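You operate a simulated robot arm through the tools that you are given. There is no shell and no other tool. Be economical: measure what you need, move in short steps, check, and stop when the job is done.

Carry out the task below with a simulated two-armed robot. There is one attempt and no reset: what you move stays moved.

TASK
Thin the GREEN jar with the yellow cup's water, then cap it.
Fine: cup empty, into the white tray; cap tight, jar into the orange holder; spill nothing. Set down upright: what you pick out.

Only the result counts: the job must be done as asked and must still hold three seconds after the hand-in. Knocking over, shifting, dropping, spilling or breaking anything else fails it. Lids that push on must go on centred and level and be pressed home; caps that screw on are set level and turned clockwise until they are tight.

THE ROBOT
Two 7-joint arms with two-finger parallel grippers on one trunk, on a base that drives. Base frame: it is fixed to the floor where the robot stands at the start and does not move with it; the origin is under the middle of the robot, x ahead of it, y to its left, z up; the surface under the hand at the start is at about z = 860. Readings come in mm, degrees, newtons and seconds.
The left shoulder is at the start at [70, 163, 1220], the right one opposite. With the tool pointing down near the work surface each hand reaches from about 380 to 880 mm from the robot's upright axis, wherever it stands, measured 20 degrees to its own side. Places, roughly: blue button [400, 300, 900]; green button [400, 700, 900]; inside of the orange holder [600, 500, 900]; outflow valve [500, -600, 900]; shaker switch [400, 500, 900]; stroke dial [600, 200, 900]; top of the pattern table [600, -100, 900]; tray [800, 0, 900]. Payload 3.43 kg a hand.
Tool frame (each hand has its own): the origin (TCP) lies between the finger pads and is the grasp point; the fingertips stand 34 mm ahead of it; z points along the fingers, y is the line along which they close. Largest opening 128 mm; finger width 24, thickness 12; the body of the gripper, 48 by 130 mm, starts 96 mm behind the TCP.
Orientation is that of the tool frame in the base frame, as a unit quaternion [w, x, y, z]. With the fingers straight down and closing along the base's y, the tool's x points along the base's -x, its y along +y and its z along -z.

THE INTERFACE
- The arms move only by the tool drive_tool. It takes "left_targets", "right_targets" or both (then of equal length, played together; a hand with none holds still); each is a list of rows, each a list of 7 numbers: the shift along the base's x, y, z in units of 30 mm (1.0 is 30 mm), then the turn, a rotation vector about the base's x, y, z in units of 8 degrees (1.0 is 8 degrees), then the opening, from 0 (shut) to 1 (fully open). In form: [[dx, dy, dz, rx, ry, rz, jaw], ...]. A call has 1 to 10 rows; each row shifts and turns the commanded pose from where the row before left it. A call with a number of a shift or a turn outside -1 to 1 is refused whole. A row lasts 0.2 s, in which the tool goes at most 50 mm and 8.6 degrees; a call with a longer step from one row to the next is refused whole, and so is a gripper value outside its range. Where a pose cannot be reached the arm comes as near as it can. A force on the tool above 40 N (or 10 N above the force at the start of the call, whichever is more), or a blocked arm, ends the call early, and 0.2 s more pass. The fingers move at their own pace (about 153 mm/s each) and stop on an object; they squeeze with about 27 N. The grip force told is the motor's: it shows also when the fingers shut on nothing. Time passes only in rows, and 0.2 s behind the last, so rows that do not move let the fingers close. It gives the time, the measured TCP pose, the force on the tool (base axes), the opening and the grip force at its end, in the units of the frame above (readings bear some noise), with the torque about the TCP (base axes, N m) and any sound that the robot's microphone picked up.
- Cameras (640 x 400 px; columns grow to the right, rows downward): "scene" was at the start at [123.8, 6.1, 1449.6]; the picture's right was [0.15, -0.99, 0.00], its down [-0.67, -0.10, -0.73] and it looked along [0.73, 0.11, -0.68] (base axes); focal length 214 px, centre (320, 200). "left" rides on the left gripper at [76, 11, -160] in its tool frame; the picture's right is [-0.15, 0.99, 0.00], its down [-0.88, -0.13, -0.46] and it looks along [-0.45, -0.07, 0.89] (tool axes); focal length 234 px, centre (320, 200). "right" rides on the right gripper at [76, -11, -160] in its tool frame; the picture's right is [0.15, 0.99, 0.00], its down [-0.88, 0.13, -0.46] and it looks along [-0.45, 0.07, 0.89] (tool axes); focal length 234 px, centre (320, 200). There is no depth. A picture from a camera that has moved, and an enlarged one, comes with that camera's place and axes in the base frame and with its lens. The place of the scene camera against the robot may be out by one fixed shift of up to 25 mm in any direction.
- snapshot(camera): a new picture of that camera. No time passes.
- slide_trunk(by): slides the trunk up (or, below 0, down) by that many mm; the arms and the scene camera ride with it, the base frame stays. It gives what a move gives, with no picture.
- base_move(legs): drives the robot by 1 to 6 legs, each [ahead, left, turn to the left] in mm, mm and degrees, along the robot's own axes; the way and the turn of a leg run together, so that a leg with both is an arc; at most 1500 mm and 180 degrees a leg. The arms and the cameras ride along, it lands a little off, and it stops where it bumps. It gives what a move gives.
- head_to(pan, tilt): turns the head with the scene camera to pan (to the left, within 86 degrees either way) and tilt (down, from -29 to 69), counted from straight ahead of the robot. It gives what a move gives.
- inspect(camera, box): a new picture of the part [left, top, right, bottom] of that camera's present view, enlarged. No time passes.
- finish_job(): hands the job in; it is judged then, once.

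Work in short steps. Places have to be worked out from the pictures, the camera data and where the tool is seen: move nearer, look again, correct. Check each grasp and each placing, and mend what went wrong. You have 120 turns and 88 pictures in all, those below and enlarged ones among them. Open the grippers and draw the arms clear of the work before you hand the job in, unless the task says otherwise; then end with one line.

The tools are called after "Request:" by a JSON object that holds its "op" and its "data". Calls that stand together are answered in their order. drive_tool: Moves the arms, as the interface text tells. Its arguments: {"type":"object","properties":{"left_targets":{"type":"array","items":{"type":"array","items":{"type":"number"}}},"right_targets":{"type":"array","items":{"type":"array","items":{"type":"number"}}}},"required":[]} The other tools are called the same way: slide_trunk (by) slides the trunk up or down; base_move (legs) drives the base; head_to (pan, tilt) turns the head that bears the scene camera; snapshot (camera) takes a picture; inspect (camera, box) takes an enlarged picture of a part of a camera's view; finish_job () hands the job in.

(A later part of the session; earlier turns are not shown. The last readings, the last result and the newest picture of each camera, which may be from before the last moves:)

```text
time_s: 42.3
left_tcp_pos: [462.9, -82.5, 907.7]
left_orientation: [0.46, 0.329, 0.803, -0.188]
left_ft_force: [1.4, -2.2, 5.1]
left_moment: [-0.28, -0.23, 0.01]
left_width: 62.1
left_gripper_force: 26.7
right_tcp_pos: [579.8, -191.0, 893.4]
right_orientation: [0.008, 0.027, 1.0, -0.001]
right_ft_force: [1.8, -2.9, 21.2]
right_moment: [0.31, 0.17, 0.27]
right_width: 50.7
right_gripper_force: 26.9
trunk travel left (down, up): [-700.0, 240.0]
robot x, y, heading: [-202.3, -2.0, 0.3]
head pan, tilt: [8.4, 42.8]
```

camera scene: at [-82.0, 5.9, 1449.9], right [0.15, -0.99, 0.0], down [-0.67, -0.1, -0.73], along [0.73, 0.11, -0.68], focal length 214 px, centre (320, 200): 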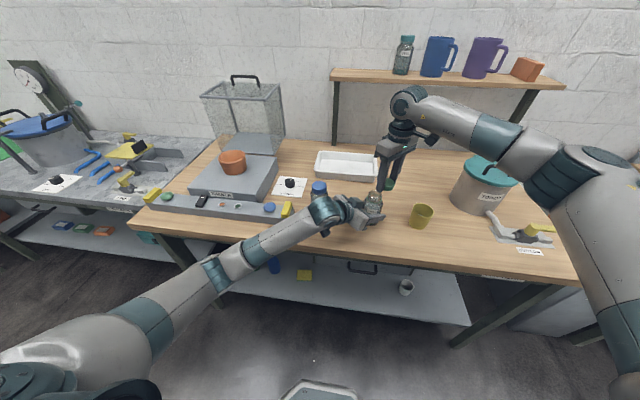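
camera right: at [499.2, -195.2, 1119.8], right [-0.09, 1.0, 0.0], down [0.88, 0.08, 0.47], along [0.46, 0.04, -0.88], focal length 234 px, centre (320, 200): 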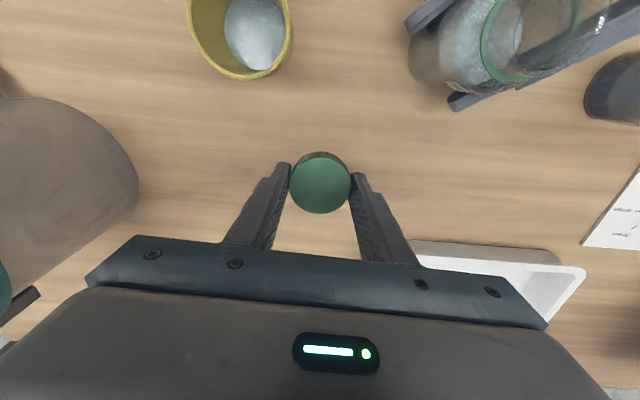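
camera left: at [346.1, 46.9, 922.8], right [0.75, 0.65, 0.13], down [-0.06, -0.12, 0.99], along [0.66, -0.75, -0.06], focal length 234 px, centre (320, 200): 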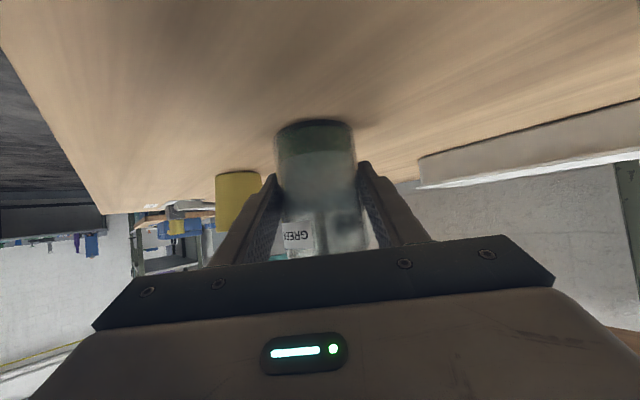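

Contact at z≈894. I'll ease up slightly, open, and withdraw upward, then also let the left hand release and re-grip the jar so it settles.

Request:
{"op": "drive_tool", "data": {"right_targets": [[0, 0, 0.04, 0, 0, 0, 0], [0, 0, 0, 0, 0, 0, 0.55], [0, 0, 0, 0, 0, 0, 0.55], [0, 0, 0.4, 0, 0, 0, 0.55], [0, 0, 0.9, 0, 0, 0, 0.55], [0, 0, 0.9, 0, 0, 0, 0.55], [0, 0, 0.9, 0, 0, 0, 0.55]]}}

Request:
{"op": "drive_tool", "data": {"left_targets": [[0, 0, 0, 0, 0, 0, 0.51], [0, 0, 0, 0, 0, 0, 0.54], [0, 0, 0, 0, 0, 0, 0.56], [0, 0, 0, 0, 0, 0, 0.56]]}}

Request:
{"op": "snapshot", "data": {"camera": "right"}}

Request:
{"op": "inspect", "data": {"camera": "scene", "box": [330, 170, 410, 230]}}

```text
time_s: 43.9
left_tcp_pos: [463.2, -82.7, 907.1]
left_orientation: [0.461, 0.328, 0.803, -0.189]
left_ft_force: [-1.1, 2.9, 5.4]
left_moment: [0.11, -0.18, 0.05]
left_width: 62.0
left_gripper_force: 26.6
right_tcp_pos: [578.5, -191.0, 985.2]
right_orientation: [0.006, 0.027, 1.0, -0.001]
right_ft_force: [1.0, -0.3, 0.0]
right_moment: [0.0, -0.02, 0.01]
right_width: 70.7
right_gripper_force: 0.0
trunk travel left (down, up): [-700.0, 240.0]
robot x, y, heading: [-207.4, -5.3, 0.1]
head pan, tilt: [8.4, 42.8]
```

```text
time_s: 44.9
left_tcp_pos: [465.3, -82.2, 908.2]
left_orientation: [0.46, 0.329, 0.803, -0.189]
left_ft_force: [0.7, -0.2, -1.1]
left_moment: [0.02, -0.02, 0.0]
left_width: 71.7
left_gripper_force: 0.1
right_tcp_pos: [579.7, -190.6, 984.2]
right_orientation: [0.005, 0.027, 1.0, -0.001]
right_ft_force: [-0.6, 1.1, 0.4]
right_moment: [0.04, -0.01, 0.06]
right_width: 70.3
right_gripper_force: 0.0
trunk travel left (down, up): [-700.0, 240.0]
robot x, y, heading: [-208.0, -1.8, 0.1]
head pan, tilt: [8.4, 42.8]
```

```text
60 pictures are left
camera right: at [502.5, -196.7, 1142.5], right [-0.09, 1.0, 0.0], down [0.88, 0.08, 0.46], along [0.46, 0.04, -0.89], focal length 234 px, centre (320, 200)
```

right: 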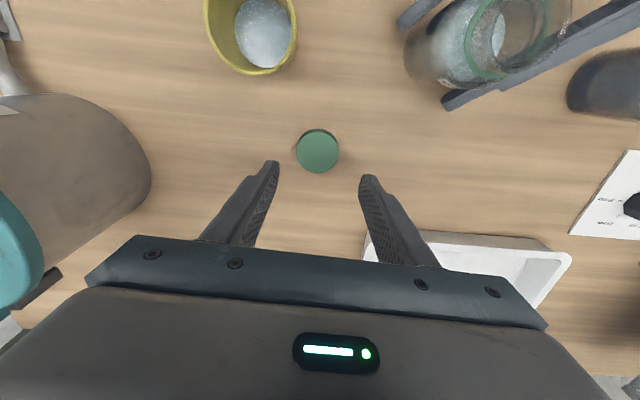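

```text
6.67 times, centred on (370, 200) of scene
camera zoom: at [-80.1, 5.9, 1449.6], right [0.15, -0.99, 0.0], down [-0.67, -0.1, -0.73], along [0.73, 0.11, -0.68], focal length 1430 px, centre (-13, 200)
```

zoom: 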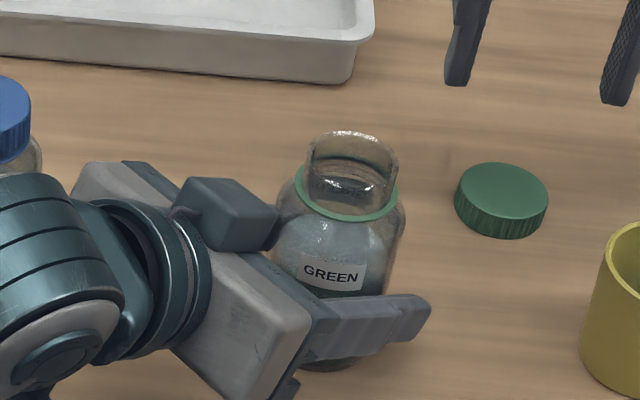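

Cap sits cleanly on the table and the jar stands. I'll re-grip the jar with the left hand while the right hand lifts away and swings to the approach side of the cup, pitching 60°.

Request:
{"op": "drive_tool", "data": {"left_targets": [[0, 0, 0, 0, 0, 0, 0.45], [0, 0, 0, 0, 0, 0, 0.3], [0, 0, 0, 0, 0, 0, 0], [0, 0, 0, 0, 0, 0, 0], [0, 0, 0, 0, 0, 0, 0], [0, 0, 0, 0, 0, 0, 0], [0, 0, 0, 0, 0, 0, 0], [0, 0, 0, 0, 0, 0, 0], [0, 0, 0, 0, 0, 0, 0]], "right_targets": [[0, 0, 0.9, 0, 0, 0, 1], [-0.88, -0.66, 0.2, 0, -0.9375, 0, 1], [-0.88, -0.66, 0.2, 0, -0.9375, 0, 1], [-0.88, -0.66, 0.2, 0, -0.9375, 0, 1], [-0.88, -0.66, 0.2, 0, -0.9375, 0, 1], [-0.88, -0.66, 0.2, 0, -0.9375, 0, 1], [-0.88, -0.66, 0.2, 0, -0.9375, 0, 1], [-0.88, -0.66, 0.2, 0, -0.9375, 0, 1], [-0.88, -0.66, 0.2, 0, -0.9375, 0, 1]]}}

Request:
{"op": "drive_tool", "data": {"right_targets": [[0, 0, 0, 0, 0, 1, 1], [0, 0, 0, 0, 0, 1, 1], [0, 0, 0, 0, 0, 1, 1], [0, 0, 0, 0, 0, 1, 1], [0, 0, 0, 0, 0, 1, 1], [0, 0, 0, 0, 0, 1, 1]]}}

Request:
{"op": "snapshot", "data": {"camera": "right"}}

Request:
{"op": "snapshot", "data": {"camera": "scene"}}

```text
time_s: 46.9
left_tcp_pos: [462.3, -84.2, 908.1]
left_orientation: [0.46, 0.33, 0.803, -0.189]
left_ft_force: [0.4, -0.2, -0.1]
left_moment: [0.03, 0.05, 0.02]
left_width: 62.3
left_gripper_force: 27.1
right_tcp_pos: [368.5, -348.9, 1060.2]
right_orientation: [0.506, 0.023, 0.862, 0.013]
right_ft_force: [-1.2, -0.2, -0.1]
right_moment: [-0.02, 0.01, -0.02]
right_width: 128.1
right_gripper_force: 0.0
trunk travel left (down, up): [-700.0, 240.0]
robot x, y, heading: [-205.5, -0.5, 0.1]
head pan, tilt: [8.4, 42.8]
```

```text
time_s: 48.3
left_tcp_pos: [465.6, -82.3, 907.3]
left_orientation: [0.46, 0.328, 0.803, -0.188]
left_ft_force: [1.4, -0.6, 0.9]
left_moment: [0.09, -0.07, -0.03]
left_width: 62.0
left_gripper_force: 27.1
right_tcp_pos: [366.2, -300.9, 1036.5]
right_orientation: [0.459, -0.28, 0.815, 0.217]
right_ft_force: [3.1, -0.7, 7.0]
right_moment: [-0.52, 0.65, 0.23]
right_width: 127.5
right_gripper_force: 0.1
right hand out of reach, approached as far as the arm can: row 5, 6
trunk travel left (down, up): [-700.0, 240.0]
robot x, y, heading: [-205.7, 2.3, 0.0]
head pan, tilt: [8.4, 42.8]
```

```text
58 pictures are left
camera right: at [242.7, -424.8, 1046.5], right [-0.71, 0.7, -0.03], down [0.0, 0.05, 1.0], along [0.71, 0.71, -0.03], focal length 234 px, centre (320, 200)
```

right: 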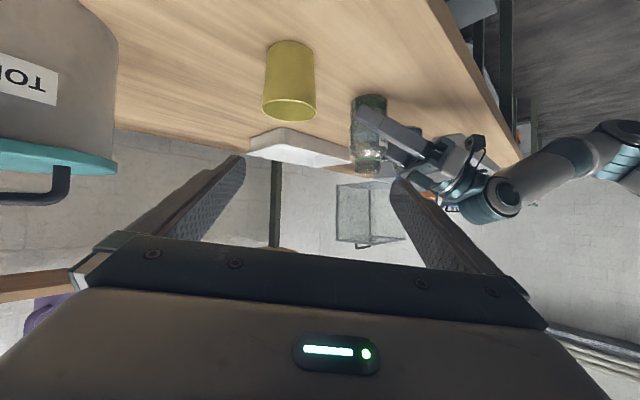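

```text
57 pictures are left
camera scene: at [-78.8, 5.7, 1449.4], right [0.15, -0.99, 0.0], down [-0.67, -0.1, -0.73], along [0.73, 0.11, -0.68], focal length 214 px, centre (320, 200)
```

scene: 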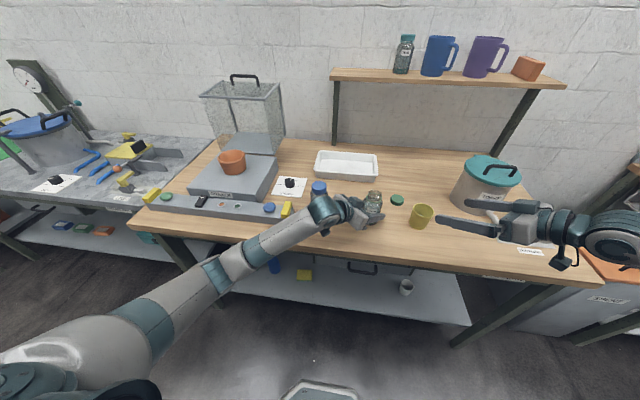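

The right hand reads 7 N and missed its pose, so the arm may be touching something. I'll undo two yaw rows and re-read.

Request:
{"op": "drive_tool", "data": {"right_targets": [[0, 0, 0.2, 0, 0, -0.8, 1], [0, 0, 0.2, 0, 0, -0.8, 1], [0, 0, 0, 0, 0, 0, 1]]}}

Request:
{"op": "head_to", "data": {"pan": -35, "tilt": 45}}

Request:
{"op": "snapshot", "data": {"camera": "scene"}}

```text
time_s: 49.1
left_tcp_pos: [464.3, -82.0, 909.4]
left_orientation: [0.46, 0.328, 0.803, -0.189]
left_ft_force: [-0.2, 0.7, 0.9]
left_moment: [0.04, -0.05, 0.01]
left_width: 62.3
left_gripper_force: 27.4
right_tcp_pos: [368.7, -302.2, 1063.0]
right_orientation: [0.491, -0.192, 0.835, 0.159]
right_ft_force: [-0.3, 0.3, -0.2]
right_moment: [0.01, -0.05, 0.01]
right_width: 128.0
right_gripper_force: 0.0
trunk travel left (down, up): [-700.0, 240.0]
robot x, y, heading: [-204.5, -2.7, -0.0]
head pan, tilt: [8.4, 42.8]
```

```text
time_s: 50.2
left_tcp_pos: [464.3, -83.4, 908.5]
left_orientation: [0.46, 0.328, 0.803, -0.188]
left_ft_force: [-0.7, -0.2, -0.2]
left_moment: [0.0, 0.01, 0.01]
left_width: 62.3
left_gripper_force: 27.6
right_tcp_pos: [369.5, -301.7, 1064.1]
right_orientation: [0.491, -0.191, 0.835, 0.158]
right_ft_force: [-0.9, -1.3, -0.5]
right_moment: [0.0, 0.0, -0.03]
right_width: 127.8
right_gripper_force: 0.2
trunk travel left (down, up): [-700.0, 240.0]
robot x, y, heading: [-207.7, -2.9, -0.1]
head pan, tilt: [-35.0, 45.0]
```

```text
56 pictures are left
camera scene: at [-95.5, -53.0, 1446.4], right [-0.57, -0.82, 0.0], down [-0.58, 0.4, -0.71], along [0.58, -0.4, -0.71], focal length 214 px, centre (320, 200)
```

scene: 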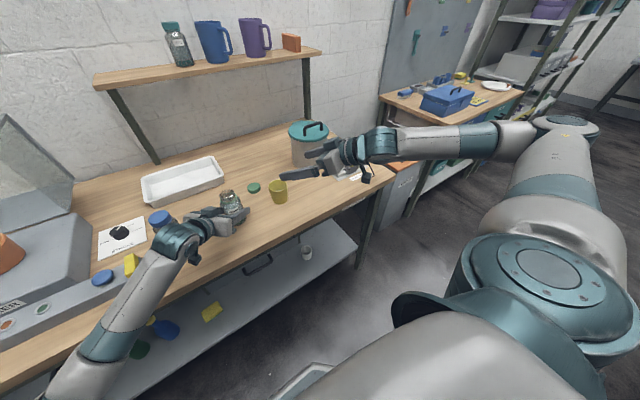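

Now free of force; the arm reached its limit near 45° heading, and 30° heading works. I'll lower to the pre-grasp pose on this heading, at about (376, -308, 954), and look.

Request:
{"op": "drive_tool", "data": {"right_targets": [[0.05, -0.05, -0.9, 0, 0, 0, 1], [0.05, -0.05, -0.9, 0, 0, 0, 1], [0.05, -0.05, -0.9, 0, 0, 0, 1], [0.05, -0.05, -0.9, 0, 0, 0, 1]]}}

Request:
{"op": "snapshot", "data": {"camera": "right"}}

Request:
{"op": "inspect", "data": {"camera": "scene", "box": [220, 120, 420, 245]}}

```text
time_s: 51.2
left_tcp_pos: [465.2, -83.6, 908.8]
left_orientation: [0.459, 0.329, 0.803, -0.189]
left_ft_force: [1.7, 0.0, -0.6]
left_moment: [-0.05, -0.04, 0.01]
left_width: 62.2
left_gripper_force: 27.2
right_tcp_pos: [375.5, -306.5, 956.8]
right_orientation: [0.491, -0.192, 0.835, 0.158]
right_ft_force: [0.9, -0.8, 0.2]
right_moment: [-0.04, -0.01, -0.05]
right_width: 127.5
right_gripper_force: 0.0
trunk travel left (down, up): [-700.0, 240.0]
robot x, y, heading: [-205.4, -2.3, 0.1]
head pan, tilt: [-35.0, 45.0]
```

```text
55 pictures are left
camera right: at [227.2, -400.1, 962.4], right [-0.53, 0.84, -0.05], down [-0.02, 0.05, 1.0], along [0.85, 0.53, -0.01], focal length 234 px, centre (320, 200)
```

right: 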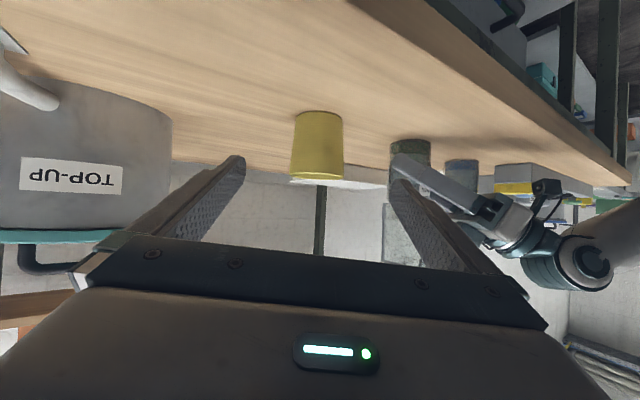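

```text
3.20 times, centred on (320, 182) of scene
camera zoom: at [-95.3, -53.3, 1446.4], right [-0.57, -0.82, 0.0], down [-0.58, 0.4, -0.71], along [0.58, -0.4, -0.71], focal length 686 px, centre (320, 256)
```

zoom: 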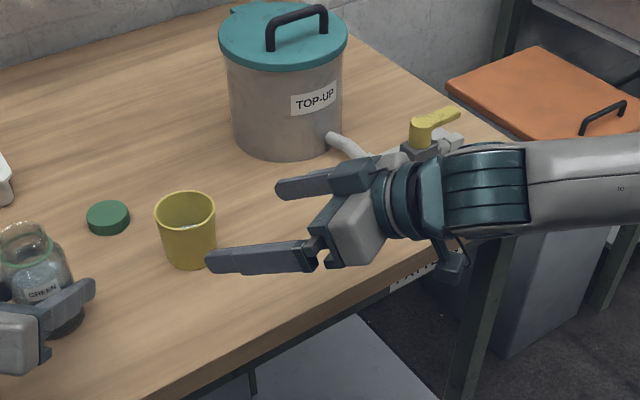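

The cup is at about (467, -257), rim z≈934, about 60 mm wide. I'll move in along the tool axis and close on it.

Request:
{"op": "drive_tool", "data": {"right_targets": [[0.609, 0.325, -0.365, 0, 0, 0, 1], [0.609, 0.325, -0.365, 0, 0, 0, 1], [0.609, 0.325, -0.365, 0, 0, 0, 1], [0.609, 0.325, -0.365, 0, 0, 0, 1], [0.609, 0.325, -0.365, 0, 0, 0, 0.8], [0, 0, 0, 0, 0, 0, 0.6]]}}

Request:
{"op": "snapshot", "data": {"camera": "right"}}

Request:
{"op": "inspect", "data": {"camera": "scene", "box": [220, 120, 420, 245]}}

```text
time_s: 52.6
left_tcp_pos: [463.5, -82.0, 908.0]
left_orientation: [0.46, 0.329, 0.803, -0.189]
left_ft_force: [0.0, -0.7, 0.5]
left_moment: [-0.05, -0.05, 0.04]
left_width: 62.3
left_gripper_force: 27.1
right_tcp_pos: [465.9, -259.3, 900.1]
right_orientation: [0.492, -0.191, 0.834, 0.158]
right_ft_force: [-0.2, 1.1, -0.8]
right_moment: [-0.03, 0.0, -0.04]
right_width: 76.9
right_gripper_force: 0.1
trunk travel left (down, up): [-700.0, 240.0]
robot x, y, heading: [-204.9, -1.6, 0.1]
head pan, tilt: [-35.0, 45.0]
```

```text
53 pictures are left
camera right: at [317.4, -352.1, 908.4], right [-0.53, 0.84, -0.05], down [-0.02, 0.05, 1.0], along [0.85, 0.53, -0.02], focal length 234 px, centre (320, 200)
```

right: 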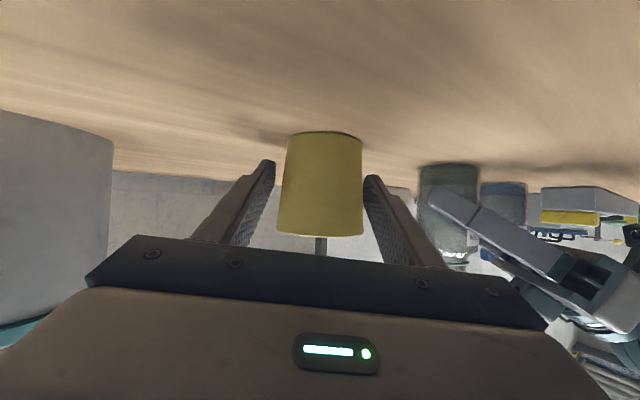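

```text
3.20 times, centred on (320, 182) of scene
camera zoom: at [-95.6, -53.3, 1446.4], right [-0.57, -0.82, 0.0], down [-0.58, 0.4, -0.71], along [0.58, -0.4, -0.71], focal length 686 px, centre (320, 256)
```

zoom: 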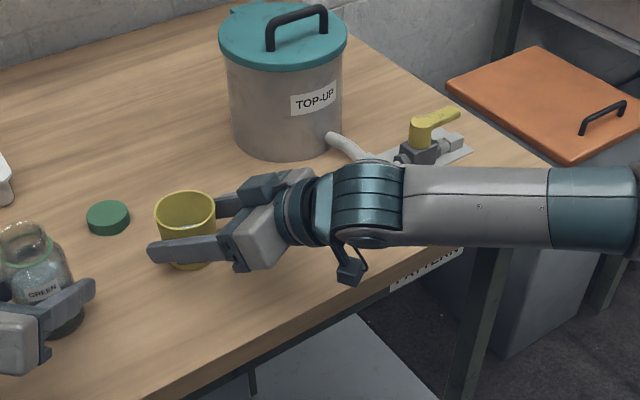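

The cup is well centred between the fingers, so I'll close.

Request:
{"op": "drive_tool", "data": {"right_targets": [[0, 0, 0, 0, 0, 0, 0.5], [0, 0, 0, 0, 0, 0, 0.4], [0, 0, 0, 0, 0, 0, 0], [0, 0, 0, 0, 0, 0, 0]]}}

Request:
{"op": "drive_tool", "data": {"left_targets": [[0, 0, 0, 0, 0, 0, 0.54], [0, 0, 0, 0, 0, 0, 0.6], [0, 0, 0, 0, 0, 0, 0.75], [-0.6, 0.6, 0.49, 0, 0, 0, 0.75], [-0.6, 0.6, 0.49, 0, 0, 0, 0.75], [-0.6, 0.6, 0.49, 0, 0, 0, 0.75], [-0.6, 0.6, 0.49, 0, 0, 0, 0.75], [-0.6, 0.6, 0.49, 0, 0, 0, 0.75], [-0.6, 0.6, 0.49, 0, 0, 0, 0.75], [-0.6, 0.6, 0.49, 0, 0, 0, 0.75]]}}

Request:
{"op": "head_to", "data": {"pan": -5, "tilt": 45}}

Request:
{"op": "inspect", "data": {"camera": "scene", "box": [240, 120, 400, 220]}}

```text
time_s: 53.6
left_tcp_pos: [464.8, -82.3, 907.2]
left_orientation: [0.459, 0.329, 0.803, -0.189]
left_ft_force: [-0.1, -0.3, 0.2]
left_moment: [0.02, -0.06, 0.03]
left_width: 62.1
left_gripper_force: 26.7
right_tcp_pos: [466.0, -259.1, 902.9]
right_orientation: [0.491, -0.191, 0.835, 0.158]
right_ft_force: [0.8, 0.4, 0.0]
right_moment: [0.03, -0.01, -0.01]
right_width: 68.3
right_gripper_force: 26.7
trunk travel left (down, up): [-700.0, 240.0]
robot x, y, heading: [-203.4, -1.7, 0.1]
head pan, tilt: [-35.0, 45.0]
```

```text
time_s: 55.8
left_tcp_pos: [335.8, 40.4, 1010.0]
left_orientation: [0.459, 0.33, 0.803, -0.189]
left_ft_force: [-0.6, -0.6, 0.5]
left_moment: [0.02, -0.02, 0.01]
left_width: 96.2
left_gripper_force: 0.0
right_tcp_pos: [465.6, -257.8, 902.4]
right_orientation: [0.491, -0.191, 0.835, 0.158]
right_ft_force: [-0.3, -0.2, -0.6]
right_moment: [0.0, 0.01, -0.02]
right_width: 68.2
right_gripper_force: 27.0
trunk travel left (down, up): [-700.0, 240.0]
robot x, y, heading: [-203.2, -0.6, 0.0]
head pan, tilt: [-35.0, 45.0]
```

```text
time_s: 56.8
left_tcp_pos: [336.3, 40.5, 1009.8]
left_orientation: [0.46, 0.328, 0.803, -0.188]
left_ft_force: [0.3, 0.8, -0.9]
left_moment: [0.0, -0.02, 0.01]
left_width: 96.0
left_gripper_force: 0.0
right_tcp_pos: [465.4, -258.7, 902.9]
right_orientation: [0.491, -0.192, 0.835, 0.159]
right_ft_force: [-0.3, 0.4, -0.2]
right_moment: [0.02, 0.03, -0.02]
right_width: 68.4
right_gripper_force: 27.6
trunk travel left (down, up): [-700.0, 240.0]
robot x, y, heading: [-203.1, 1.0, -0.1]
head pan, tilt: [-5.0, 45.0]
```

```text
4.00 times, centred on (320, 170) of scene
camera zoom: at [-81.2, -13.5, 1446.4], right [-0.09, -1.0, 0.0], down [-0.7, 0.06, -0.71], along [0.7, -0.06, -0.71], focal length 858 px, centre (320, 320)
```

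zoom: 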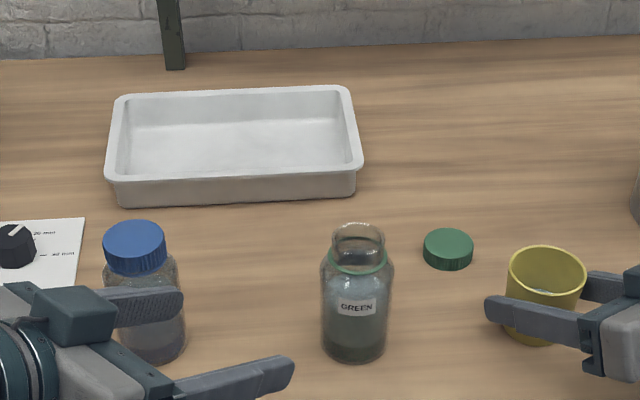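

Cup gripped at 68 mm. I need the jar's mouth height before pouring, so I'll look with the nearly level left camera.

Request:
{"op": "inspect", "data": {"camera": "left", "box": [230, 80, 410, 200]}}

```text
3.33 times, centred on (320, 140) of left
camera zoom: at [218.8, 171.2, 1024.5], right [0.75, 0.65, 0.13], down [-0.05, -0.13, 0.99], along [0.66, -0.75, -0.06], focal length 781 px, centre (320, 400)
```

zoom: 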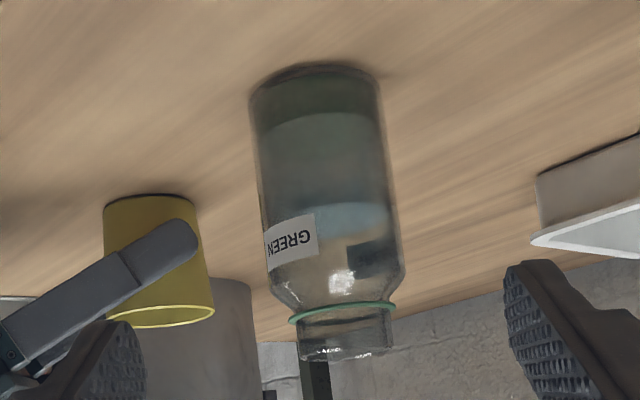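

The mouth is at z≈983 and the jar at about (467, -87). I'll lift the cup straight up 100 mm and move the left hand a bit further away.

Request:
{"op": "drive_tool", "data": {"right_targets": [[0, 0, 0.5, 0, 0, 0, 0], [0, 0, 0.7, 0, 0, 0, 0], [0, 0, 0.7, 0, 0, 0, 0], [0, 0, 0.7, 0, 0, 0, 0], [0, 0, 0.5, 0, 0, 0, 0], [0, 0, 0.27, 0, 0, 0, 0]], "left_targets": [[0, 0.6, 0.3, 0, 0, 0, 0.75], [0, 0.6, 0.3, 0, 0, 0, 0.75], [0, 0.6, 0.3, 0, 0, 0, 0.75], [0, 0.6, 0.3, 0, 0, 0, 0.75], [0, 0, 0, 0, 0, 0, 0.75], [0, 0, 0, 0, 0, 0, 0.75]]}}

Request:
{"op": "inspect", "data": {"camera": "scene", "box": [300, 120, 440, 220]}}

```text
time_s: 58.2
left_tcp_pos: [336.3, 113.1, 1046.6]
left_orientation: [0.46, 0.328, 0.803, -0.189]
left_ft_force: [0.3, -0.1, 0.6]
left_moment: [-0.02, -0.02, 0.0]
left_width: 95.7
left_gripper_force: 0.0
right_tcp_pos: [468.0, -258.3, 1003.4]
right_orientation: [0.491, -0.192, 0.835, 0.158]
right_ft_force: [-0.6, -0.4, -0.2]
right_moment: [-0.04, 0.05, 0.01]
right_width: 68.1
right_gripper_force: 27.3
trunk travel left (down, up): [-700.0, 240.0]
robot x, y, heading: [-202.6, 0.7, 0.2]
head pan, tilt: [-5.0, 45.0]
```

```text
4.00 times, centred on (370, 170) of scene
camera zoom: at [-81.4, -13.1, 1446.4], right [-0.09, -1.0, 0.0], down [-0.7, 0.06, -0.71], along [0.7, -0.06, -0.71], focal length 858 px, centre (120, 320)
```

zoom: 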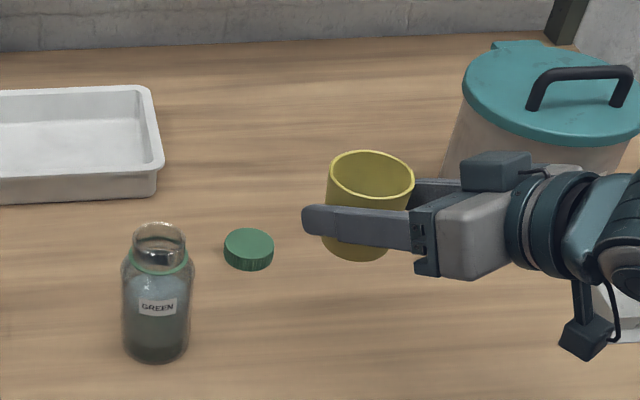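

The cup is held and level. I'll carry it toward the jar while tilting to 35°, which is below the pouring angle.

Request:
{"op": "drive_tool", "data": {"right_targets": [[-0.2, 0.4, 0, 0, 0, 0, 0], [-0.3, 0.65, 0, -0.319, 0.5375, 0, 0], [-0.3, 0.65, 0, -0.319, 0.5375, 0, 0], [-0.3, 0.65, 0, -0.319, 0.5375, 0, 0], [-0.3, 0.65, 0, -0.319, 0.5375, 0, 0], [-0.3, 0.65, 0, -0.319, 0.5375, 0, 0], [-0.3, 0.65, 0, -0.319, 0.5375, 0, 0], [-0.07, 0.2, 0, -0.319, 0.5375, 0, 0]]}}

Request:
{"op": "inspect", "data": {"camera": "scene", "box": [260, 120, 400, 220]}}

Request:
{"op": "snapshot", "data": {"camera": "left"}}

```text
time_s: 60.0
left_tcp_pos: [336.2, 112.7, 1045.2]
left_orientation: [0.459, 0.33, 0.803, -0.19]
left_ft_force: [0.1, -0.3, 0.7]
left_moment: [-0.02, 0.01, -0.04]
left_width: 95.9
left_gripper_force: 0.1
right_tcp_pos: [406.2, -120.8, 1001.3]
right_orientation: [0.224, -0.217, 0.948, 0.071]
right_ft_force: [0.1, -0.9, -1.3]
right_moment: [0.02, 0.0, 0.02]
right_width: 68.5
right_gripper_force: 27.4
trunk travel left (down, up): [-700.0, 240.0]
robot x, y, heading: [-208.2, -2.7, 0.3]
head pan, tilt: [-5.0, 45.0]
```

```text
4.00 times, centred on (330, 170) of scene
camera zoom: at [-80.7, -12.7, 1446.3], right [-0.09, -1.0, 0.0], down [-0.7, 0.06, -0.71], along [0.7, -0.06, -0.71], focal length 858 px, centre (280, 320)
```

zoom: 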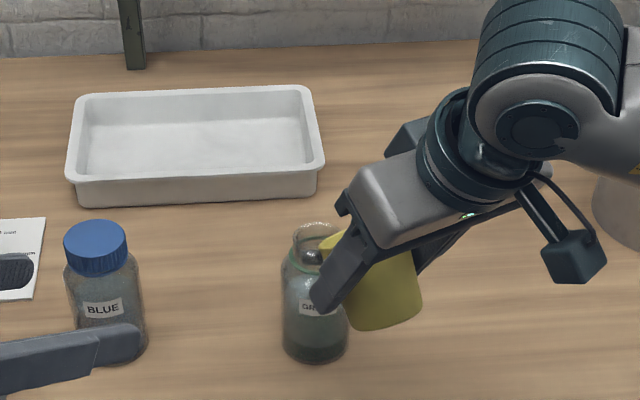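

```text
47 pictures are left
camera left: at [219.6, 244.4, 1060.7], right [0.75, 0.65, 0.12], down [-0.05, -0.13, 0.99], along [0.66, -0.75, -0.06], focal length 234 px, centre (320, 200)
```

left: 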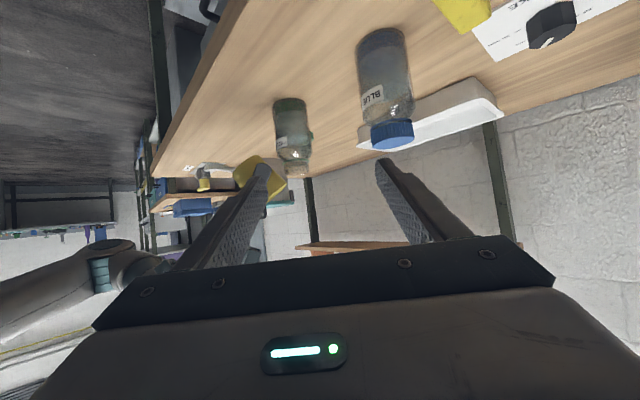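

Zooming on the left camera to verify the lip against the mouth.

Request:
{"op": "inspect", "data": {"camera": "left", "box": [225, 90, 345, 210]}}

Request:
{"op": "inspect", "data": {"camera": "right", "box": [220, 100, 420, 260]}}

```text
3.33 times, centred on (285, 150) of left
camera zoom: at [219.6, 244.4, 1060.7], right [0.75, 0.65, 0.12], down [-0.05, -0.13, 0.99], along [0.66, -0.75, -0.06], focal length 781 px, centre (437, 367)
```

zoom: 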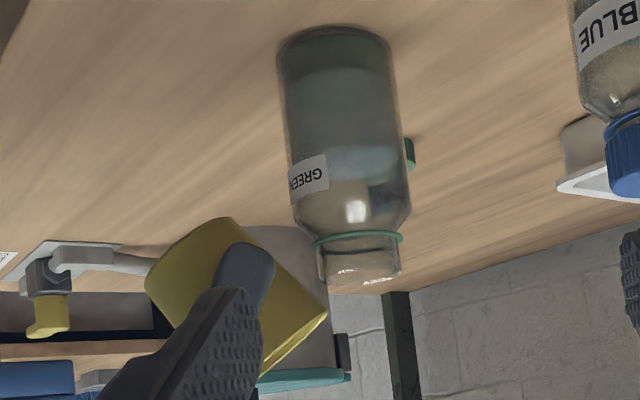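

```text
2.50 times, centred on (320, 180) of right
camera zoom: at [289.2, -196.3, 1108.0], right [-0.56, 0.83, -0.03], down [0.48, 0.34, 0.81], along [0.68, 0.44, -0.59], focal length 585 px, centre (320, 250)
```

zoom: 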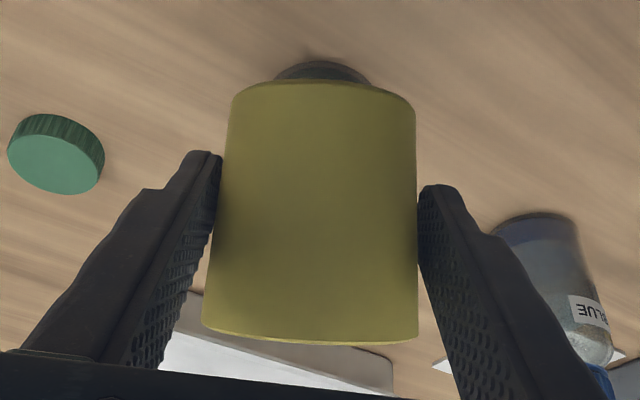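

Good side view: the lip is about 18 mm behind the mouth centre and about 15 mm above it, and lateral alignment looks centred. I'll advance over the mouth while tilting to about 50°.

Request:
{"op": "drive_tool", "data": {"right_targets": [[0.08, 0.047, 0.2, -0.319, 0.5375, 0, 0], [0.26, 0.155, 0.15, -0.319, 0.5375, 0, 0], [0, 0, 0, 0, 0, 0, 0], [0.01, 0.006, 0.08, -0.16, 0.269, 0, 0], [0.01, 0.006, 0.08, -0.16, 0.269, 0, 0], [0, 0, 0, 0, 0, 0, 0]]}}

Request:
{"op": "inspect", "data": {"camera": "left", "box": [225, 90, 345, 210]}}

```text
time_s: 61.4
left_tcp_pos: [337.1, 111.3, 1045.8]
left_orientation: [0.459, 0.33, 0.803, -0.189]
left_ft_force: [0.6, 0.4, 0.7]
left_moment: [-0.01, 0.02, -0.04]
left_width: 96.0
left_gripper_force: 0.1
right_tcp_pos: [415.6, -115.3, 1017.7]
right_orientation: [0.1, -0.221, 0.969, 0.033]
right_ft_force: [-0.2, 0.2, -0.4]
right_moment: [-0.01, 0.0, 0.0]
right_width: 68.3
right_gripper_force: 27.2
trunk travel left (down, up): [-700.0, 240.0]
robot x, y, heading: [-202.7, 0.3, -0.2]
head pan, tilt: [-5.0, 45.0]
```

```text
3.33 times, centred on (285, 150) of left
camera zoom: at [219.1, 243.7, 1061.2], right [0.75, 0.65, 0.13], down [-0.05, -0.13, 0.99], along [0.66, -0.75, -0.06], focal length 781 px, centre (437, 367)
```

zoom: 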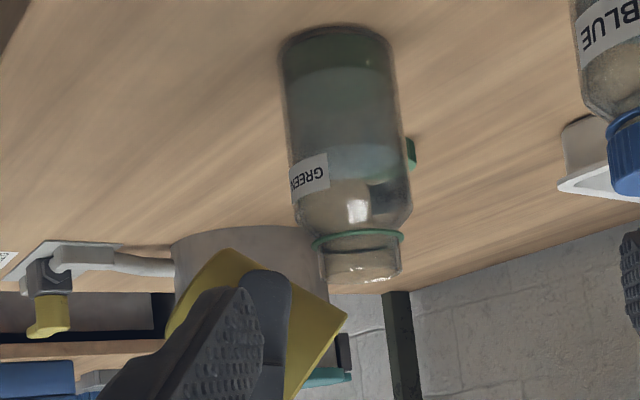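

Lip is about 7 mm behind centre and 15 mm above the mouth. I'll keep tilting slowly, rotating about the lip.

Request:
{"op": "drive_tool", "data": {"right_targets": [[0.025, 0.015, 0.11, -0.255, 0.43, 0, 0], [0.03, 0.018, 0.11, -0.255, 0.43, 0, 0], [0, 0, 0, 0, 0, 0, 0], [0.032, 0.019, 0.11, -0.255, 0.43, 0, 0], [0, 0, 0, 0, 0, 0, 0], [0, 0, 0, 0, 0, 0, 0]]}}

Request:
{"op": "inspect", "data": {"camera": "left", "box": [225, 90, 345, 210]}}

```text
time_s: 62.8
left_tcp_pos: [335.8, 114.0, 1045.1]
left_orientation: [0.46, 0.329, 0.803, -0.189]
left_ft_force: [-1.0, 0.6, -0.3]
left_moment: [0.01, 0.03, 0.05]
left_width: 95.7
left_gripper_force: 0.1
right_tcp_pos: [419.8, -115.0, 1028.4]
right_orientation: [0.0, -0.222, 0.975, -0.001]
right_ft_force: [-0.6, -0.3, -1.7]
right_moment: [-0.01, 0.0, 0.0]
right_width: 68.2
right_gripper_force: 27.1
trunk travel left (down, up): [-700.0, 240.0]
robot x, y, heading: [-204.4, -3.5, 0.0]
head pan, tilt: [-5.0, 45.0]
```

```text
3.33 times, centred on (285, 150) of left
camera zoom: at [219.3, 244.1, 1061.0], right [0.75, 0.65, 0.13], down [-0.05, -0.13, 0.99], along [0.66, -0.75, -0.06], focal length 781 px, centre (437, 367)
```

zoom: 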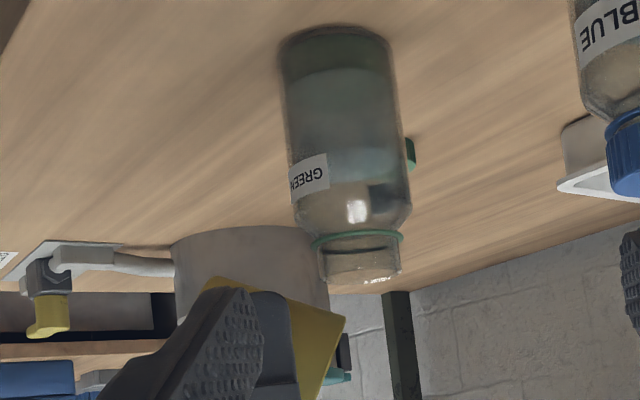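

Tilt is about 62° and the lip is steady. I'll keep going.

Request:
{"op": "drive_tool", "data": {"right_targets": [[0.046, 0.027, 0.1, -0.255, 0.43, 0, 0], [0, 0, 0, 0, 0, 0, 0], [0.049, 0.029, 0.095, -0.255, 0.43, 0, 0], [0, 0, 0, 0, 0, 0, 0], [0.05, 0.03, 0.09, -0.255, 0.43, 0, 0], [0, 0, 0, 0, 0, 0, 0]]}}

Request:
{"op": "inspect", "data": {"camera": "left", "box": [225, 90, 345, 210]}}

```text
time_s: 64.2
left_tcp_pos: [336.5, 112.0, 1046.8]
left_orientation: [0.46, 0.328, 0.803, -0.188]
left_ft_force: [-0.7, 0.5, -0.1]
left_moment: [0.04, 0.02, -0.02]
left_width: 95.7
left_gripper_force: 0.1
right_tcp_pos: [422.5, -113.6, 1035.4]
right_orientation: [-0.099, -0.221, 0.97, -0.032]
right_ft_force: [-0.8, -0.1, -0.8]
right_moment: [0.02, -0.02, 0.04]
right_width: 68.1
right_gripper_force: 27.1
trunk travel left (down, up): [-700.0, 240.0]
robot x, y, heading: [-205.8, -3.6, 0.2]
head pan, tilt: [-5.0, 45.0]
```

```text
3.33 times, centred on (285, 150) of left
camera zoom: at [219.1, 243.8, 1061.2], right [0.75, 0.65, 0.13], down [-0.05, -0.13, 0.99], along [0.66, -0.75, -0.06], focal length 781 px, centre (437, 367)
```

zoom: 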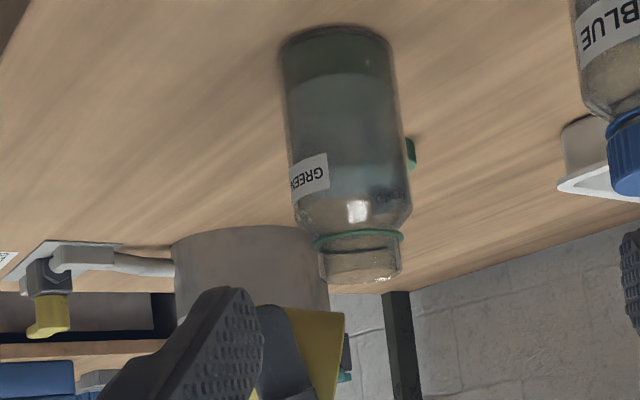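

The jar's level has risen, so water is going in. I'll carry on slowly, with the lip nudged forward slightly.

Request:
{"op": "drive_tool", "data": {"right_targets": [[0.075, 0.045, 0.09, -0.255, 0.43, 0, 0], [0, 0, 0, 0, 0, 0, 0], [0.075, 0.045, 0.09, -0.255, 0.43, 0, 0], [0, 0, 0, 0, 0, 0, 0], [0.075, 0.045, 0.08, -0.255, 0.43, 0, 0], [0, 0, 0, 0, 0, 0, 0], [0, 0, 0, 0, 0, 0, 0]]}}

Request:
{"op": "inspect", "data": {"camera": "left", "box": [225, 90, 345, 210]}}

```text
time_s: 65.8
left_tcp_pos: [336.6, 112.2, 1045.7]
left_orientation: [0.46, 0.329, 0.803, -0.19]
left_ft_force: [-0.1, -0.2, -0.1]
left_moment: [0.01, -0.03, 0.0]
left_width: 95.8
left_gripper_force: 0.1
right_tcp_pos: [429.0, -108.1, 1043.0]
right_orientation: [-0.198, -0.218, 0.954, -0.063]
right_ft_force: [-0.2, 0.8, -1.0]
right_moment: [0.04, 0.01, 0.03]
right_width: 68.0
right_gripper_force: 27.0
trunk travel left (down, up): [-700.0, 240.0]
robot x, y, heading: [-203.6, 1.9, 0.1]
head pan, tilt: [-5.0, 45.0]
```

```text
3.33 times, centred on (285, 150) of left
camera zoom: at [219.2, 244.0, 1061.1], right [0.75, 0.65, 0.13], down [-0.05, -0.13, 0.99], along [0.66, -0.75, -0.06], focal length 781 px, centre (437, 367)
```

zoom: 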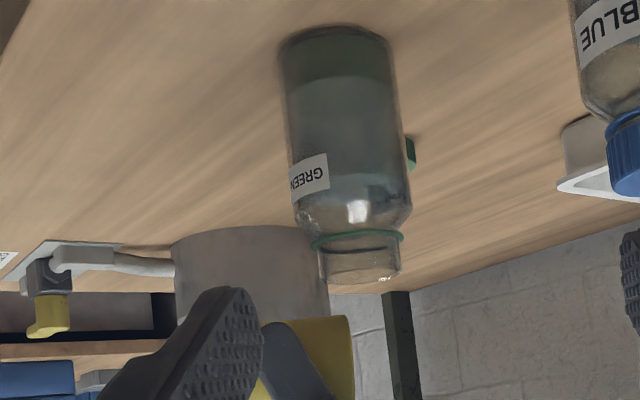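

Tilt is about 85° with the lip above the mouth. On to about 105°.

Request:
{"op": "drive_tool", "data": {"right_targets": [[0.075, 0.045, 0.075, -0.255, 0.43, 0, 0], [0, 0, 0, 0, 0, 0, 0], [0.08, 0.047, 0.07, -0.255, 0.43, 0, 0], [0, 0, 0, 0, 0, 0, 0], [0.083, 0.049, 0.065, -0.255, 0.43, 0, 0], [0, 0, 0, 0, 0, 0, 0], [0.085, 0.05, 0.06, -0.255, 0.43, 0, 0], [0.085, 0.05, 0.05, -0.255, 0.43, 0, 0], [0, 0, 0, 0, 0, 0, 0]]}}

Request:
{"op": "inspect", "data": {"camera": "left", "box": [225, 90, 345, 210]}}

```text
time_s: 67.8
left_tcp_pos: [335.7, 112.0, 1045.4]
left_orientation: [0.46, 0.329, 0.803, -0.189]
left_ft_force: [0.0, -0.5, -0.1]
left_moment: [0.02, 0.0, -0.01]
left_width: 96.0
left_gripper_force: 0.1
right_tcp_pos: [427.5, -104.1, 1050.7]
right_orientation: [-0.355, -0.206, 0.905, -0.114]
right_ft_force: [0.1, -0.3, -0.2]
right_moment: [0.02, -0.02, 0.01]
right_width: 68.2
right_gripper_force: 27.2
right hand out of reach, approached as far as the arm can: row 8
trunk travel left (down, up): [-700.0, 240.0]
robot x, y, heading: [-202.2, -1.7, 0.2]
head pan, tilt: [-5.0, 45.0]
```

```text
3.33 times, centred on (285, 150) of left
camera zoom: at [219.4, 243.3, 1061.1], right [0.75, 0.65, 0.13], down [-0.05, -0.13, 0.99], along [0.66, -0.75, -0.06], focal length 781 px, centre (437, 367)
```

zoom: 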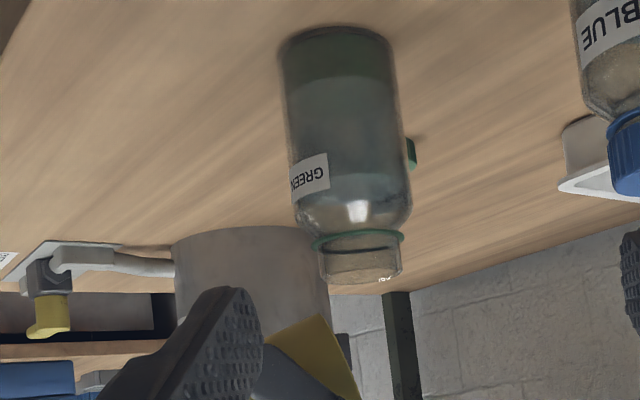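

The arm hit its limit at the last step, which pulled the lip back. I'll immediately reverse that step so the lip returns over the mouth, and let it drain there.

Request:
{"op": "drive_tool", "data": {"right_targets": [[-0.085, -0.05, -0.05, 0.255, -0.43, 0, 0], [0, 0, 0, 0, 0, 0, 0], [0, 0, 0, 0, 0, 0, 0]]}}

Request:
{"op": "inspect", "data": {"camera": "left", "box": [225, 90, 345, 210]}}

```text
time_s: 68.6
left_tcp_pos: [335.9, 113.1, 1046.5]
left_orientation: [0.46, 0.329, 0.803, -0.189]
left_ft_force: [-0.7, 1.2, -1.1]
left_moment: [-0.04, -0.01, 0.0]
left_width: 96.2
left_gripper_force: 0.1
right_tcp_pos: [427.1, -104.3, 1050.8]
right_orientation: [-0.325, -0.209, 0.916, -0.104]
right_ft_force: [-0.4, 0.5, 0.7]
right_moment: [-0.02, -0.01, -0.02]
right_width: 68.0
right_gripper_force: 26.7
trunk travel left (down, up): [-700.0, 240.0]
robot x, y, heading: [-201.1, -1.9, 0.2]
head pan, tilt: [-5.0, 45.0]
```

```text
3.33 times, centred on (285, 150) of left
camera zoom: at [219.2, 244.2, 1061.0], right [0.75, 0.65, 0.13], down [-0.05, -0.13, 0.99], along [0.66, -0.75, -0.06], focal length 781 px, centre (437, 367)
```

zoom: 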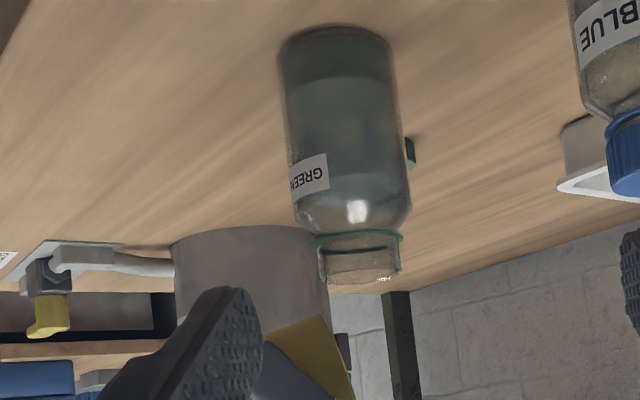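

I need about 12 mm forward along the pouring direction, so I'll try that at this tilt.

Request:
{"op": "drive_tool", "data": {"right_targets": [[0.17, 0.1, 0, 0, 0, 0, 0], [0.17, 0.1, 0, 0, 0, 0, 0], [0, 0, 0, 0, 0, 0, 0]]}}

Request:
{"op": "inspect", "data": {"camera": "left", "box": [225, 90, 345, 210]}}

```text
time_s: 69.4
left_tcp_pos: [335.8, 111.8, 1045.7]
left_orientation: [0.46, 0.329, 0.803, -0.189]
left_ft_force: [0.6, -1.3, 0.3]
left_moment: [0.0, -0.01, -0.02]
left_width: 96.2
left_gripper_force: 0.0
right_tcp_pos: [436.5, -98.7, 1050.2]
right_orientation: [-0.326, -0.208, 0.916, -0.104]
right_ft_force: [0.5, -0.3, -0.7]
right_moment: [-0.02, -0.01, 0.0]
right_width: 68.0
right_gripper_force: 27.0
trunk travel left (down, up): [-700.0, 240.0]
robot x, y, heading: [-206.1, -0.5, 0.1]
head pan, tilt: [-5.0, 45.0]
```

```text
3.33 times, centred on (285, 150) of left
camera zoom: at [219.1, 244.1, 1061.1], right [0.75, 0.65, 0.13], down [-0.05, -0.13, 0.99], along [0.66, -0.75, -0.06], focal length 781 px, centre (437, 367)
```

zoom: 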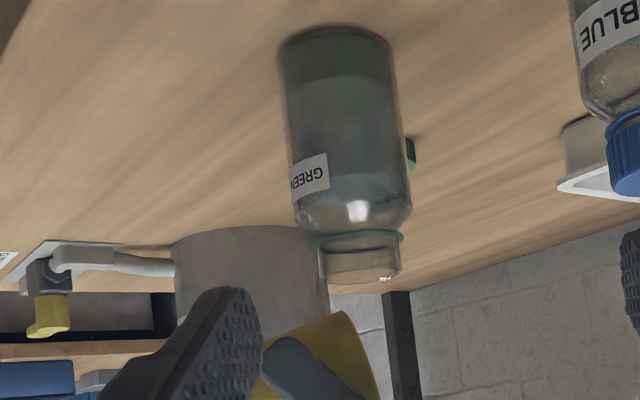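

The lip is back over the mouth. I'll try a bit more tilt in small steps to empty it fully.

Request:
{"op": "drive_tool", "data": {"right_targets": [[0.12, 0.07, 0.04, -0.255, 0.43, 0, 0], [0, 0, 0, 0, 0, 0, 0], [0, 0, 0, 0, 0, 0, 0]]}}

```text
time_s: 70.2
left_tcp_pos: [336.5, 113.0, 1045.9]
left_orientation: [0.459, 0.329, 0.803, -0.188]
left_ft_force: [0.1, 0.0, -0.6]
left_moment: [0.03, -0.03, 0.01]
left_width: 95.9
left_gripper_force: 0.0
right_tcp_pos: [428.9, -99.2, 1048.0]
right_orientation: [-0.355, -0.206, 0.905, -0.115]
right_ft_force: [0.0, -0.9, -0.8]
right_moment: [-0.02, -0.01, -0.02]
right_width: 68.0
right_gripper_force: 27.3
right hand out of reach, approached as far as the arm can: row 1
trunk travel left (down, up): [-700.0, 240.0]
robot x, y, heading: [-206.3, -1.7, 0.4]
head pan, tilt: [-5.0, 45.0]
```

Limit confirmed at about 103°. I'll go back to 101° and centre the lip, then wait for it to drain.

Request:
{"op": "drive_tool", "data": {"right_targets": [[0.1, 0.02, 0.06, 0.255, -0.43, 0, 0], [0.15, 0.0, 0, 0, 0, 0, 0], [0, 0, 0, 0, 0, 0, 0], [0, 0, 0, 0, 0, 0, 0], [0, 0, 0, 0, 0, 0, 0]]}}

Request:
{"op": "inspect", "data": {"camera": "scene", "box": [260, 110, 400, 210]}}

Request:
{"op": "inspect", "data": {"camera": "left", "box": [225, 90, 345, 210]}}

```text
time_s: 71.4
left_tcp_pos: [337.2, 111.9, 1047.8]
left_orientation: [0.459, 0.329, 0.803, -0.189]
left_ft_force: [-0.1, -0.2, 0.7]
left_moment: [0.01, 0.02, 0.01]
left_width: 96.3
left_gripper_force: 0.0
right_tcp_pos: [438.4, -98.0, 1050.7]
right_orientation: [-0.325, -0.209, 0.916, -0.104]
right_ft_force: [0.1, -0.9, 0.2]
right_moment: [0.0, 0.0, -0.01]
right_width: 67.9
right_gripper_force: 27.0
trunk travel left (down, up): [-700.0, 240.0]
robot x, y, heading: [-200.0, 1.5, -0.0]
head pan, tilt: [-5.0, 45.0]
```

```text
4.00 times, centred on (330, 160) of scene
camera zoom: at [-80.9, -13.0, 1446.3], right [-0.09, -1.0, 0.0], down [-0.7, 0.06, -0.71], along [0.7, -0.06, -0.71], focal length 858 px, centre (280, 360)
```

zoom: 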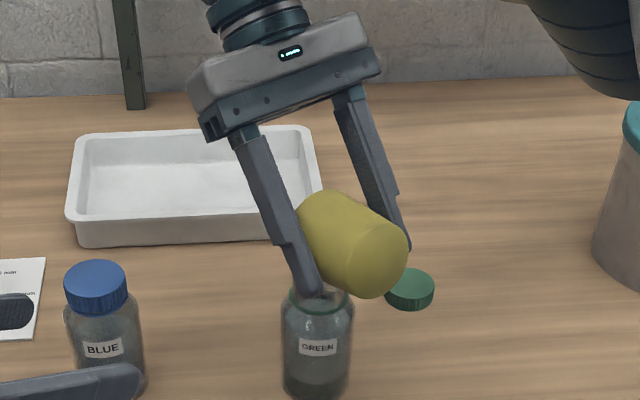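

```text
3.33 times, centred on (285, 150) of left
camera zoom: at [219.4, 244.2, 1060.9], right [0.75, 0.65, 0.13], down [-0.05, -0.13, 0.99], along [0.66, -0.75, -0.06], focal length 781 px, centre (437, 367)
```

zoom: 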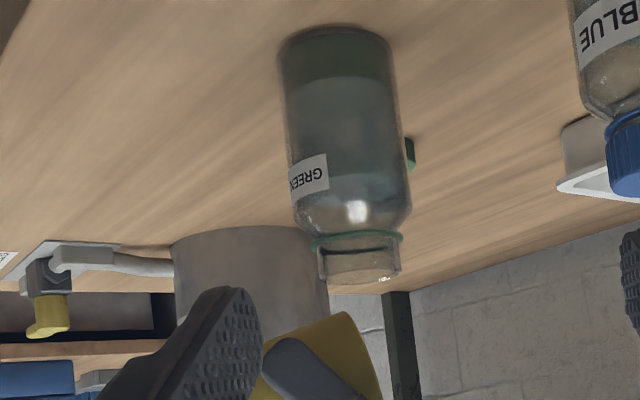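

No spill visible on the table. I'll rotate the cup back about its lip, then raise it so I can look inside.

Request:
{"op": "drive_tool", "data": {"right_targets": [[-0.1, -0.06, -0.07, 0.51, -0.86, 0, 0], [-0.12, -0.07, -0.11, 0.51, -0.86, 0, 0], [-0.13, -0.076, -0.13, 0.51, -0.86, 0, 0], [-0.14, -0.08, -0.1, 0.51, -0.86, 0, 0], [-0.14, -0.08, -0.1, 0.51, -0.86, 0, 0], [0, 0, 0.6, 0, 0, 0, 0], [0, 0, 0.6, 0, 0, 0, 0], [0, 0, 0, 0.51, -0.86, 0, 0], [0, 0, 0, 0.51, -0.86, 0, 0]]}}

Request:
{"op": "snapshot", "data": {"camera": "scene"}}

```text
time_s: 73.4
left_tcp_pos: [335.6, 112.3, 1047.2]
left_orientation: [0.461, 0.328, 0.802, -0.188]
left_ft_force: [1.0, -0.3, 0.2]
left_moment: [0.0, 0.01, -0.01]
left_width: 96.0
left_gripper_force: 0.2
right_tcp_pos: [418.8, -109.5, 1070.9]
right_orientation: [0.134, -0.22, 0.965, 0.043]
right_ft_force: [-0.7, 0.1, -1.2]
right_moment: [0.01, 0.02, 0.03]
right_width: 68.1
right_gripper_force: 26.9
trunk travel left (down, up): [-700.0, 240.0]
robot x, y, heading: [-202.0, -3.0, 0.1]
head pan, tilt: [-5.0, 45.0]
```

```text
35 pictures are left
camera scene: at [-81.5, -14.2, 1446.4], right [-0.09, -1.0, 0.0], down [-0.7, 0.06, -0.71], along [0.7, -0.06, -0.71], focal length 214 px, centre (320, 200)
```

scene: 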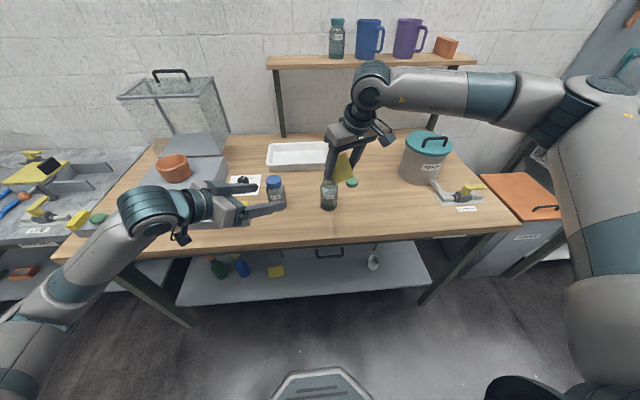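

Next I'll untilt the cup to upright while backing away from the jar and rising.

Request:
{"op": "drive_tool", "data": {"right_targets": [[0.05, -0.35, 0.2, 0.485, -0.817, 0, 0], [0.05, -0.35, 0.2, 0.485, -0.817, 0, 0], [0.05, -0.35, 0.2, 0.485, -0.817, 0, 0], [0.05, -0.35, 0.2, 0.485, -0.817, 0, 0], [0.05, -0.35, 0.2, 0.485, -0.817, 0, 0], [0.05, -0.35, 0.2, 0.485, -0.817, 0, 0]]}}

Request:
{"op": "inspect", "data": {"camera": "scene", "box": [290, 100, 430, 220]}}

```text
time_s: 74.8
left_tcp_pos: [335.2, 112.0, 1047.3]
left_orientation: [0.46, 0.329, 0.803, -0.189]
left_ft_force: [0.2, -0.9, 1.2]
left_moment: [0.01, -0.03, 0.02]
left_width: 96.1
left_gripper_force: 0.0
right_tcp_pos: [425.9, -172.2, 1106.5]
right_orientation: [0.489, -0.191, 0.836, 0.158]
right_ft_force: [0.2, -0.2, 0.0]
right_moment: [0.0, 0.01, -0.01]
right_width: 67.8
right_gripper_force: 27.4
trunk travel left (down, up): [-700.0, 240.0]
robot x, y, heading: [-204.1, 1.5, 0.2]
head pan, tilt: [-5.0, 45.0]
```

```text
3.33 times, centred on (360, 160) of scene
camera zoom: at [-81.7, -14.6, 1446.5], right [-0.09, -1.0, 0.0], down [-0.7, 0.06, -0.71], along [0.7, -0.06, -0.71], focal length 715 px, centre (187, 333)
```

zoom: 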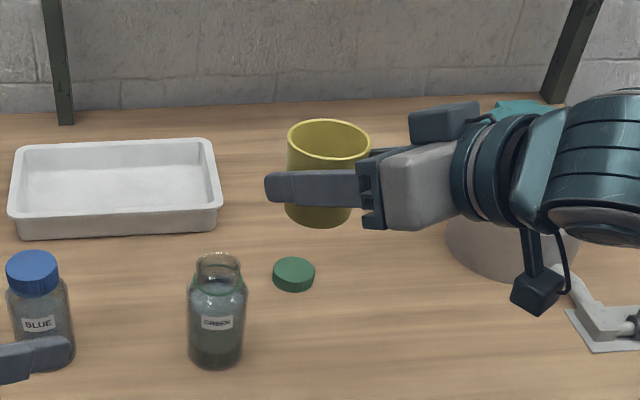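

The cup is upright. I'll carry it over toward the tray, which spans roughly x 707–876, y -119–161.

Request:
{"op": "drive_tool", "data": {"right_targets": [[0.5, 0.1, 0, 0, 0, 0, 0], [0.95, 0.3, 0, 0, 0, 0, 0], [0.95, 0.35, -0.2, 0, 0, 0, 0], [0.95, 0.5, -0.2, 0, 0, 0, 0], [0.95, 0.5, -0.2, 0, 0, 0, 0], [0.95, 0.5, -0.2, 0, 0, 0, 0], [0.95, 0.5, -0.2, 0, 0, 0, 0], [0.95, 0.5, -0.2, 0, 0, 0, 0], [0.95, 0.5, -0.2, 0, 0, 0, 0], [0.95, 0.5, -0.2, 0, 0, 0, 0]]}}

```text
time_s: 77.0
left_tcp_pos: [337.9, 113.7, 1045.9]
left_orientation: [0.459, 0.329, 0.803, -0.189]
left_ft_force: [-0.1, -0.1, -0.6]
left_moment: [-0.01, -0.01, 0.02]
left_width: 96.1
left_gripper_force: 0.0
right_tcp_pos: [701.7, -43.1, 1058.1]
right_orientation: [0.487, -0.192, 0.837, 0.157]
right_ft_force: [-1.3, 0.4, 0.3]
right_moment: [-0.03, 0.0, 0.04]
right_width: 68.0
right_gripper_force: 27.3
trunk travel left (down, up): [-700.0, 240.0]
robot x, y, heading: [-200.7, -0.9, 0.1]
head pan, tilt: [-5.0, 45.0]
```

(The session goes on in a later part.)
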